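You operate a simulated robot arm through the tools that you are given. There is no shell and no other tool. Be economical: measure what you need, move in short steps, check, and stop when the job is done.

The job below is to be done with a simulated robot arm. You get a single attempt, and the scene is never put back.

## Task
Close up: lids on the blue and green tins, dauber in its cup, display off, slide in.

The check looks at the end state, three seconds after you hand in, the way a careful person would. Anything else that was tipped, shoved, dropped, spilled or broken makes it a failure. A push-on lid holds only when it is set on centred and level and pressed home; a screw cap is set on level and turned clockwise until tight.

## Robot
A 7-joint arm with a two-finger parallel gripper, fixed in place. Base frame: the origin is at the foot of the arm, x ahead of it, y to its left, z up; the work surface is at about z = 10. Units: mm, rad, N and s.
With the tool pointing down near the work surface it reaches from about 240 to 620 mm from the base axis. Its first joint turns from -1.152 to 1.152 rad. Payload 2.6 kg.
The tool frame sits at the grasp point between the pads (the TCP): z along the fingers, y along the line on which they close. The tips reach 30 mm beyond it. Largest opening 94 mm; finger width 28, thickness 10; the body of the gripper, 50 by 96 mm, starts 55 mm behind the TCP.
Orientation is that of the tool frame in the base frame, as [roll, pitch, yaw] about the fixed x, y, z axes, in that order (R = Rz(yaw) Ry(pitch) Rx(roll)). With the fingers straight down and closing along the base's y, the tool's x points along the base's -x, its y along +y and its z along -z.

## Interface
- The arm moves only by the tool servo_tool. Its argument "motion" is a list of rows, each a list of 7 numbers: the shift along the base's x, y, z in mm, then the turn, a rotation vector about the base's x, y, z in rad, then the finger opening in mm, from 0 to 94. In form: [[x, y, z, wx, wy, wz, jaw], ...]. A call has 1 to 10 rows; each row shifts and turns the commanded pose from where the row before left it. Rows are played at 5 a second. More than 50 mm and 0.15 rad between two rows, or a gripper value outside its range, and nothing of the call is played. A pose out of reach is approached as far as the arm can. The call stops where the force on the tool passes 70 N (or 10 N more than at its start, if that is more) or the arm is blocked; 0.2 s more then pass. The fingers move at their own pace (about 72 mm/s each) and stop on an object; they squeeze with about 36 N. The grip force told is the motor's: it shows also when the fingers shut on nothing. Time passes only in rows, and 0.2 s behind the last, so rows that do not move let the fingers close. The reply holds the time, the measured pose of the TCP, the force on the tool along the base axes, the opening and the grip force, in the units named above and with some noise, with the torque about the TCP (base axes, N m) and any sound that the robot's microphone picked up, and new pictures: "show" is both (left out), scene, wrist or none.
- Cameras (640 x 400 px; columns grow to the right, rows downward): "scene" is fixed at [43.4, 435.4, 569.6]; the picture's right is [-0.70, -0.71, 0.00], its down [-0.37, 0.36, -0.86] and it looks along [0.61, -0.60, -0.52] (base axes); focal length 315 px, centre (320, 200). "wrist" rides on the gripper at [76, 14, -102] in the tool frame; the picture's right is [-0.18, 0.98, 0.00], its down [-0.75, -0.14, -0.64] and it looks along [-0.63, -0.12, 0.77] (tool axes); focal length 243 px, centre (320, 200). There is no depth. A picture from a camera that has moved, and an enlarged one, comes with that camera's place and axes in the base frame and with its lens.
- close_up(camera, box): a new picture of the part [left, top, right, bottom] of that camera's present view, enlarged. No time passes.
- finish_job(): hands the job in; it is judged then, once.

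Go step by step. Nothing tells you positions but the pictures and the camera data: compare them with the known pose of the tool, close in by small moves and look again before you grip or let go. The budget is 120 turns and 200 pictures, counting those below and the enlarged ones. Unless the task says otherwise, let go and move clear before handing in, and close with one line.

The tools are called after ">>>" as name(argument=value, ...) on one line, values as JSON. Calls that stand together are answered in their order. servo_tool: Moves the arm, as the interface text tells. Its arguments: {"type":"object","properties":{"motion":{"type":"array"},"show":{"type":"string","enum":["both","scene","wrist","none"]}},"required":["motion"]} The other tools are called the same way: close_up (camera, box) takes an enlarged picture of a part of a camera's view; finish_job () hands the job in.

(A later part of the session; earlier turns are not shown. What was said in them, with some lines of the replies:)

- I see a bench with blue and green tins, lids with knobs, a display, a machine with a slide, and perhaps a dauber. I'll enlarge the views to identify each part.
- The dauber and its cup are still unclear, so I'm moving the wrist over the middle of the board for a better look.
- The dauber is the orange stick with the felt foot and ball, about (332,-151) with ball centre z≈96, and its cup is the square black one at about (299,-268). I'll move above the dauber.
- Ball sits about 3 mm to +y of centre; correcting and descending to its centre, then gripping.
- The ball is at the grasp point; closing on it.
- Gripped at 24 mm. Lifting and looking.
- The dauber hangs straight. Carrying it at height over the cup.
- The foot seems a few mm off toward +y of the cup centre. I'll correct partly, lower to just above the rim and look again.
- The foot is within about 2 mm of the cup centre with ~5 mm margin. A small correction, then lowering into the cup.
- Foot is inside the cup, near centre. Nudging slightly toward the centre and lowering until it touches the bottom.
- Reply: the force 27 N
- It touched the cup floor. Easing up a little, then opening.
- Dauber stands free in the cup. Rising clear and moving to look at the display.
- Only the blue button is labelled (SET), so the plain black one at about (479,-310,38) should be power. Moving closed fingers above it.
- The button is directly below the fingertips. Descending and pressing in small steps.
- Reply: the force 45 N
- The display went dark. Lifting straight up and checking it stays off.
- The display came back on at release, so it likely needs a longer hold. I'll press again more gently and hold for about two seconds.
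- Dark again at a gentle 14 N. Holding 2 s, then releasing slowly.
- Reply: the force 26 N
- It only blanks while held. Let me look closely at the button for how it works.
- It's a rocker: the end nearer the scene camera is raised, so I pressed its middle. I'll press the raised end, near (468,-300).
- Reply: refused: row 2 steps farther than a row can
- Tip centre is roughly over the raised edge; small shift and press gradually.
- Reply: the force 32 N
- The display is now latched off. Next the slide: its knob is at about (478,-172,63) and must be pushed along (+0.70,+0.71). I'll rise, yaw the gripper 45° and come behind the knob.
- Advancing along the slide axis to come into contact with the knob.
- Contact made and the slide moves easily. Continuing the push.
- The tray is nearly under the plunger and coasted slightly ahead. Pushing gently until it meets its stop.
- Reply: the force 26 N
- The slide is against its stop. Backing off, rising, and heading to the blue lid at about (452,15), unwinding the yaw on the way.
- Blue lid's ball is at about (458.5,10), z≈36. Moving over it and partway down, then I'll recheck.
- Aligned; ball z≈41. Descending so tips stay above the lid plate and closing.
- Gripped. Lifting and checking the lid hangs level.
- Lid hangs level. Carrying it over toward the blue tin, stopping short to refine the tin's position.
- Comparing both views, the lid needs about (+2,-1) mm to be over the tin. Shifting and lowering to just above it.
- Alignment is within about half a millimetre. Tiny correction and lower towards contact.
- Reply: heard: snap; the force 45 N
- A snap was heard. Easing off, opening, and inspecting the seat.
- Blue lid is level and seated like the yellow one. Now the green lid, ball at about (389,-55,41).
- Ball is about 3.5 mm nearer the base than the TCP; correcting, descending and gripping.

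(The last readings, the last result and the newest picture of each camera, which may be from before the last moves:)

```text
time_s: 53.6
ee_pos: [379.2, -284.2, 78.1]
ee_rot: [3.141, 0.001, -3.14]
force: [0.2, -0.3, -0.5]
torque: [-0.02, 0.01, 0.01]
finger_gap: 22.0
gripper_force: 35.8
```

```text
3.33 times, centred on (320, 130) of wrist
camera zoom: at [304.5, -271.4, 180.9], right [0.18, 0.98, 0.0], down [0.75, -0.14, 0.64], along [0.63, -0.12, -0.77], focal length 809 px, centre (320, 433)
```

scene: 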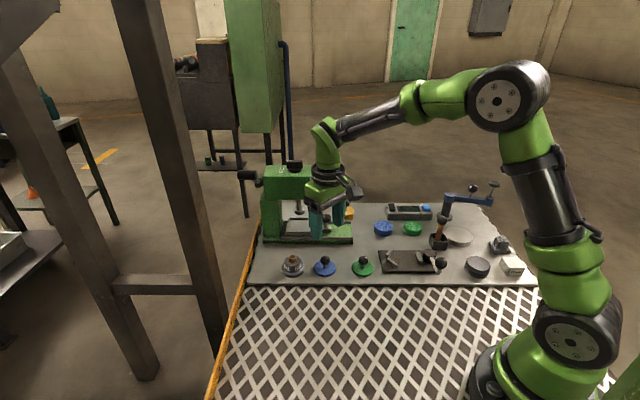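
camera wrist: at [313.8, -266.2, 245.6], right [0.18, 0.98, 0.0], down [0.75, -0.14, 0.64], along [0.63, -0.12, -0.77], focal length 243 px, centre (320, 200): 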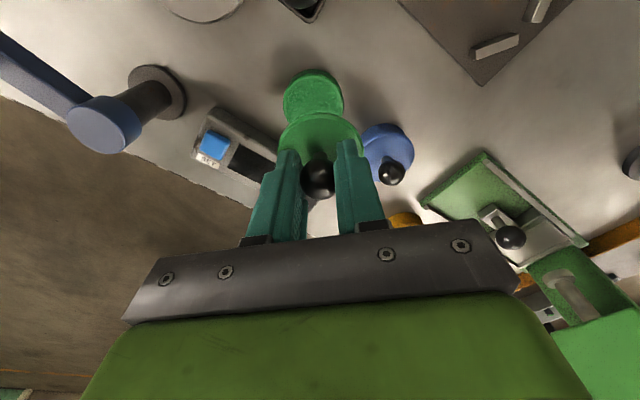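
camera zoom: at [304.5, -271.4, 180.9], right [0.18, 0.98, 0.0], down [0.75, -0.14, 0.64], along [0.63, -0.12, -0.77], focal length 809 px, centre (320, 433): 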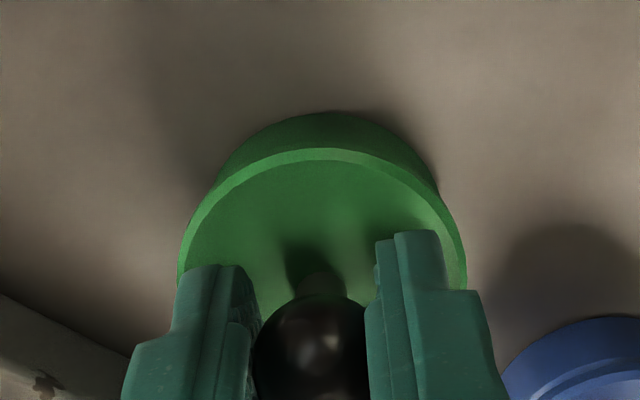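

I see I had the sign of the last offset wrong: the lid must go about +4 mm in x. Correcting and rechecking before contact.

>>> servo_tool(motion=[[0, 0, 2, 0, 0, 0, 15], [4.3, 0.6, 0, 0, 0, 0, 15], [0, 0, 0, 0, 0, 0, 15]], show="none")

>>> close_up(camera="scene", box=[390, 210, 438, 240])

>>> close_up(camera="wrist", box=[240, 70, 400, 190])

```text
time_s: 54.4
ee_pos: [385.5, -285.6, 79.1]
ee_rot: [-3.141, 0.001, -3.14]
force: [0.2, 1.0, -0.3]
torque: [0.01, 0.0, 0.02]
finger_gap: 21.8
gripper_force: 35.8
```

```text
13.33 times, centred on (414, 225) of scene
camera zoom: at [43.4, 435.4, 569.6], right [-0.7, -0.71, 0.0], down [-0.37, 0.36, -0.86], along [0.61, -0.6, -0.52], focal length 4203 px, centre (-933, -133)
```

zoom: 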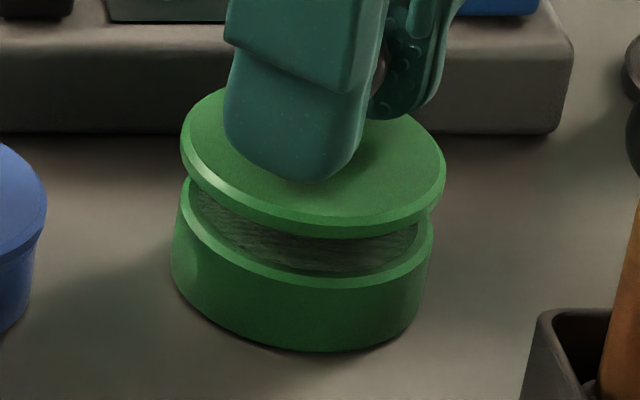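

```text
3.33 times, centred on (320, 130) of wrist
camera zoom: at [309.0, -270.9, 183.1], right [0.18, 0.98, 0.0], down [0.75, -0.14, 0.64], along [0.63, -0.12, -0.77], focal length 809 px, centre (320, 433)
```

zoom: 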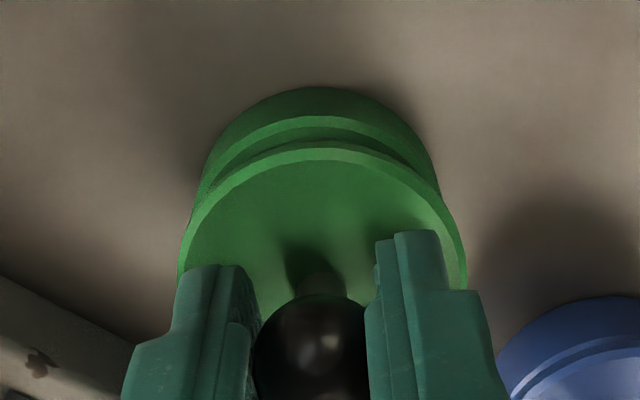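

Now nearly centred; about -0.9 mm in x to go. Correcting and lowering slightly for a last look.

>>> servo_tool(motion=[[-0.9, 0, -4, 0, 0, 0, 15], [0, 0, -2, 0, 0, 0, 15], [0, 0, 0, 0, 0, 0, 15]], show="none")

>>> close_up(camera="scene", box=[390, 210, 438, 240])

>>> close_up(camera="wrist", box=[240, 70, 400, 190])

```text
time_s: 55.2
ee_pos: [384.6, -285.6, 74.6]
ee_rot: [3.141, -0.001, -3.141]
force: [0.1, -0.5, -0.7]
torque: [-0.01, -0.04, -0.02]
finger_gap: 22.3
gripper_force: 36.4
```

```text
13.33 times, centred on (414, 225) of scene
camera zoom: at [43.4, 435.4, 569.6], right [-0.7, -0.71, 0.0], down [-0.37, 0.36, -0.86], along [0.61, -0.6, -0.52], focal length 4203 px, centre (-933, -133)
```

zoom: 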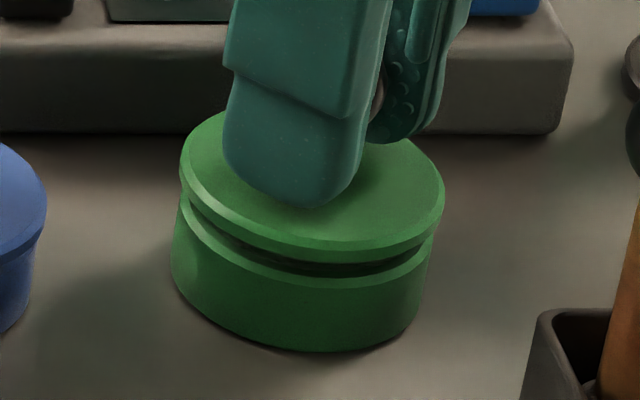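

```text
3.33 times, centred on (320, 130) of wrist
camera zoom: at [308.2, -270.8, 177.4], right [0.18, 0.98, 0.0], down [0.75, -0.14, 0.64], along [0.63, -0.12, -0.77], focal length 809 px, centre (320, 433)
```

zoom: 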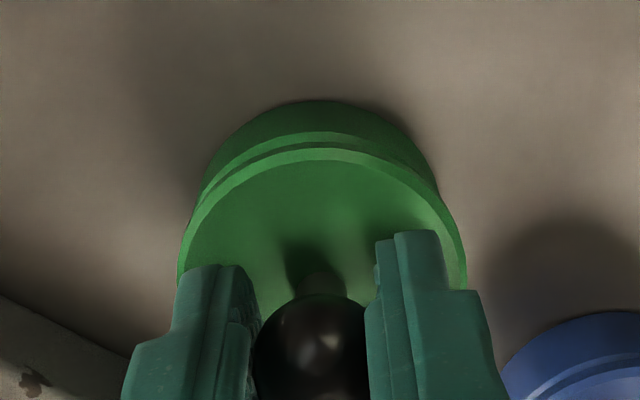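

Centred within a few tenths. Pressing down in small steps.

>>> servo_tool(motion=[[0.2, 0.2, -2, 0, 0, 0, 15], [0, 0, -2, 0, 0, 0, 15], [0, 0, -1, 0, 0, 0, 15], [0, 0, 0, 0, 0, 0, 15]], show="none")

>>> close_up(camera="scene", box=[390, 210, 438, 240])

```text
time_s: 56.2
ee_pos: [384.1, -286.0, 69.4]
ee_rot: [3.14, 0.0, -3.141]
force: [0.3, 0.8, -0.4]
torque: [0.0, 0.01, 0.0]
finger_gap: 22.0
gripper_force: 35.6
```

```text
13.33 times, centred on (414, 225) of scene
camera zoom: at [43.4, 435.4, 569.6], right [-0.7, -0.71, 0.0], down [-0.37, 0.36, -0.86], along [0.61, -0.6, -0.52], focal length 4203 px, centre (-933, -133)
```

zoom: 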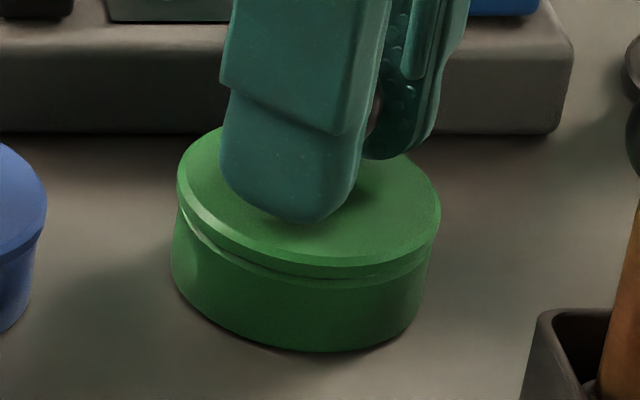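

>>> servo_tool(motion=[[0, 0, -1, 0, 0, 0, 15], [0, 0, -0.7, 0, 0, 0, 15], [0, 0, -0.7, 0, 0, 0, 15], [0, 0, 0, 0, 0, 0, 15]], show="none")

>>> close_up(camera="scene", box=[390, 210, 438, 240])

```text
time_s: 57.2
ee_pos: [385.8, -284.6, 70.1]
ee_rot: [3.141, -0.003, 3.141]
force: [-25.6, 14.7, 35.1]
torque: [0.24, 0.2, 0.09]
finger_gap: 22.3
gripper_force: 35.6
heard: snap
```

```text
13.33 times, centred on (414, 225) of scene
camera zoom: at [43.2, 435.5, 569.5], right [-0.7, -0.71, 0.0], down [-0.37, 0.36, -0.86], along [0.61, -0.6, -0.52], focal length 4203 px, centre (-933, -133)
```

zoom: 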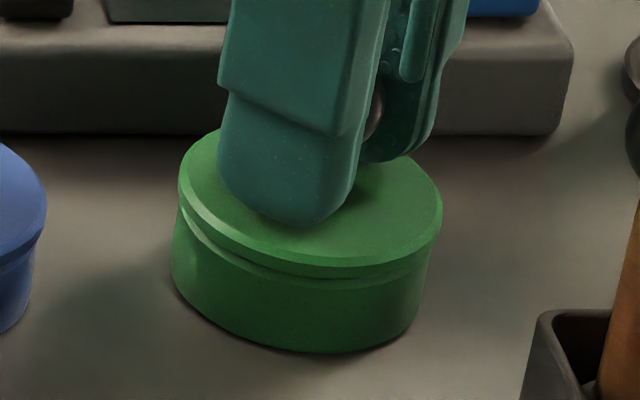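

Snap heard for green too. Easing off, releasing and rising clear, then checking everything.

>>> servo_tool(motion=[[0, 0, 1, 0, 0, 0, 15], [0, 0, 0, 0, 0, 0, 30], [0, 0, 0, 0, 0, 0, 50], [0, 0, 20, 0, 0, 0, 50], [0, 0, 45, 0, 0, 0, 50], [0, 10, 45, 0, 0, 0, 50], [0, 0, 45, 0, 0, 0, 50], [0, 0, 0, 0, 0, 0, 50]], show="both")

>>> close_up(camera="scene", box=[360, 195, 460, 260])

>>> close_up(camera="scene", box=[390, 210, 438, 240])

>>> close_up(camera="scene", box=[250, 190, 380, 285])

```text
time_s: 59.0
ee_pos: [385.5, -275.2, 225.5]
ee_rot: [3.141, 0.002, -3.139]
force: [-0.5, -0.1, -0.5]
torque: [-0.01, -0.01, 0.0]
finger_gap: 49.9
gripper_force: 0.2
camera wrist: at [309.5, -260.8, 327.8], right [0.18, 0.98, 0.0], down [0.75, -0.14, 0.64], along [0.63, -0.12, -0.77], focal length 243 px, centre (320, 200)
```

scene: 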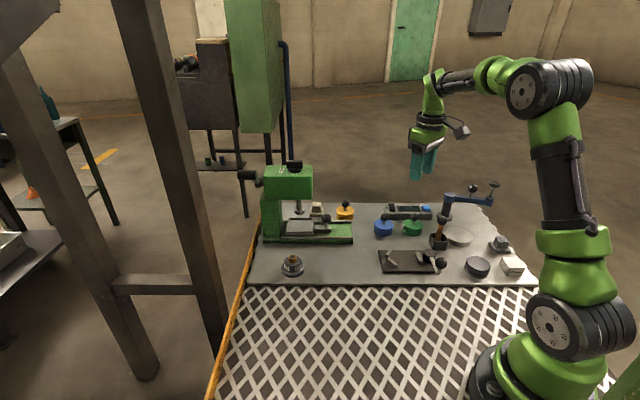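
wrist: 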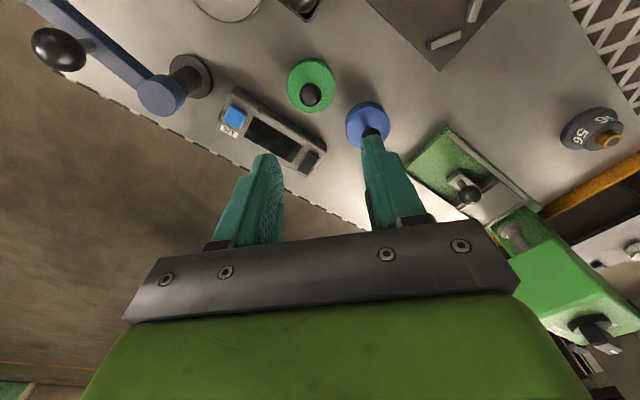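

```text
6.15 times, centred on (410, 228) of scene
camera zoom: at [43.3, 435.4, 569.6], right [-0.7, -0.71, 0.0], down [-0.37, 0.36, -0.86], along [0.61, -0.6, -0.52], focal length 1940 px, centre (-234, 31)
```

zoom: 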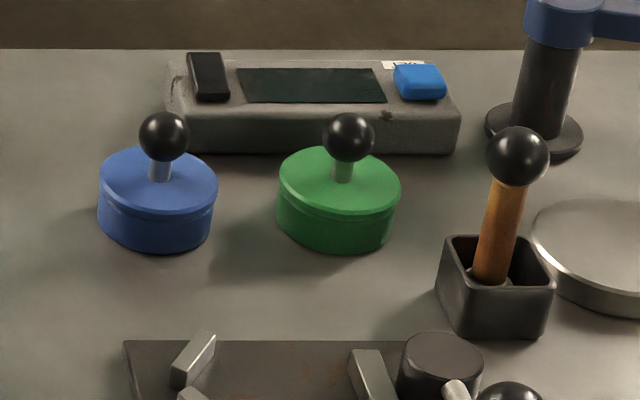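

```text
13.33 times, centred on (414, 225) of scene
camera zoom: at [43.3, 435.4, 569.6], right [-0.7, -0.71, 0.0], down [-0.37, 0.36, -0.86], along [0.61, -0.6, -0.52], focal length 4203 px, centre (-933, -133)
```

zoom: 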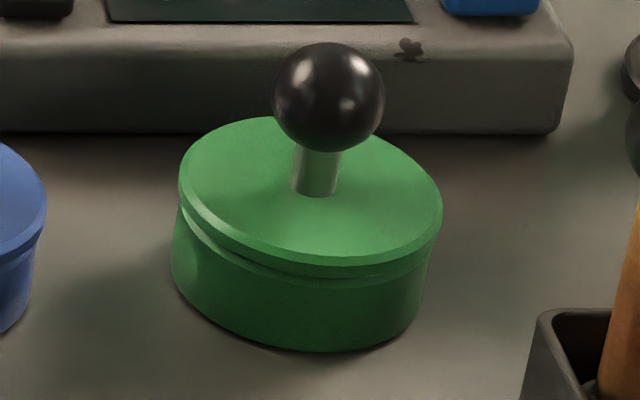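

```text
4.21 times, centred on (315, 238) of scene
camera zoom: at [43.3, 435.4, 569.6], right [-0.7, -0.71, 0.0], down [-0.37, 0.36, -0.86], along [0.61, -0.6, -0.52], focal length 1327 px, centre (341, 42)
```

zoom: 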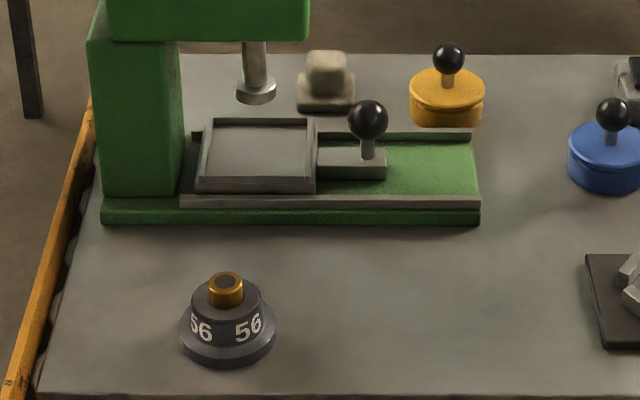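

Everything checks out: both lids are snapped on level, the dauber stands in its cup, the display is dark, the slide is against its stop, and the arm is clear. Handing in.

>>> finish_job()

```text
The job is handed in.
```

The job is done and handed in: the blue and green lids both snapped on level, the dauber is in its cup, the display is off and the slide is fully in.
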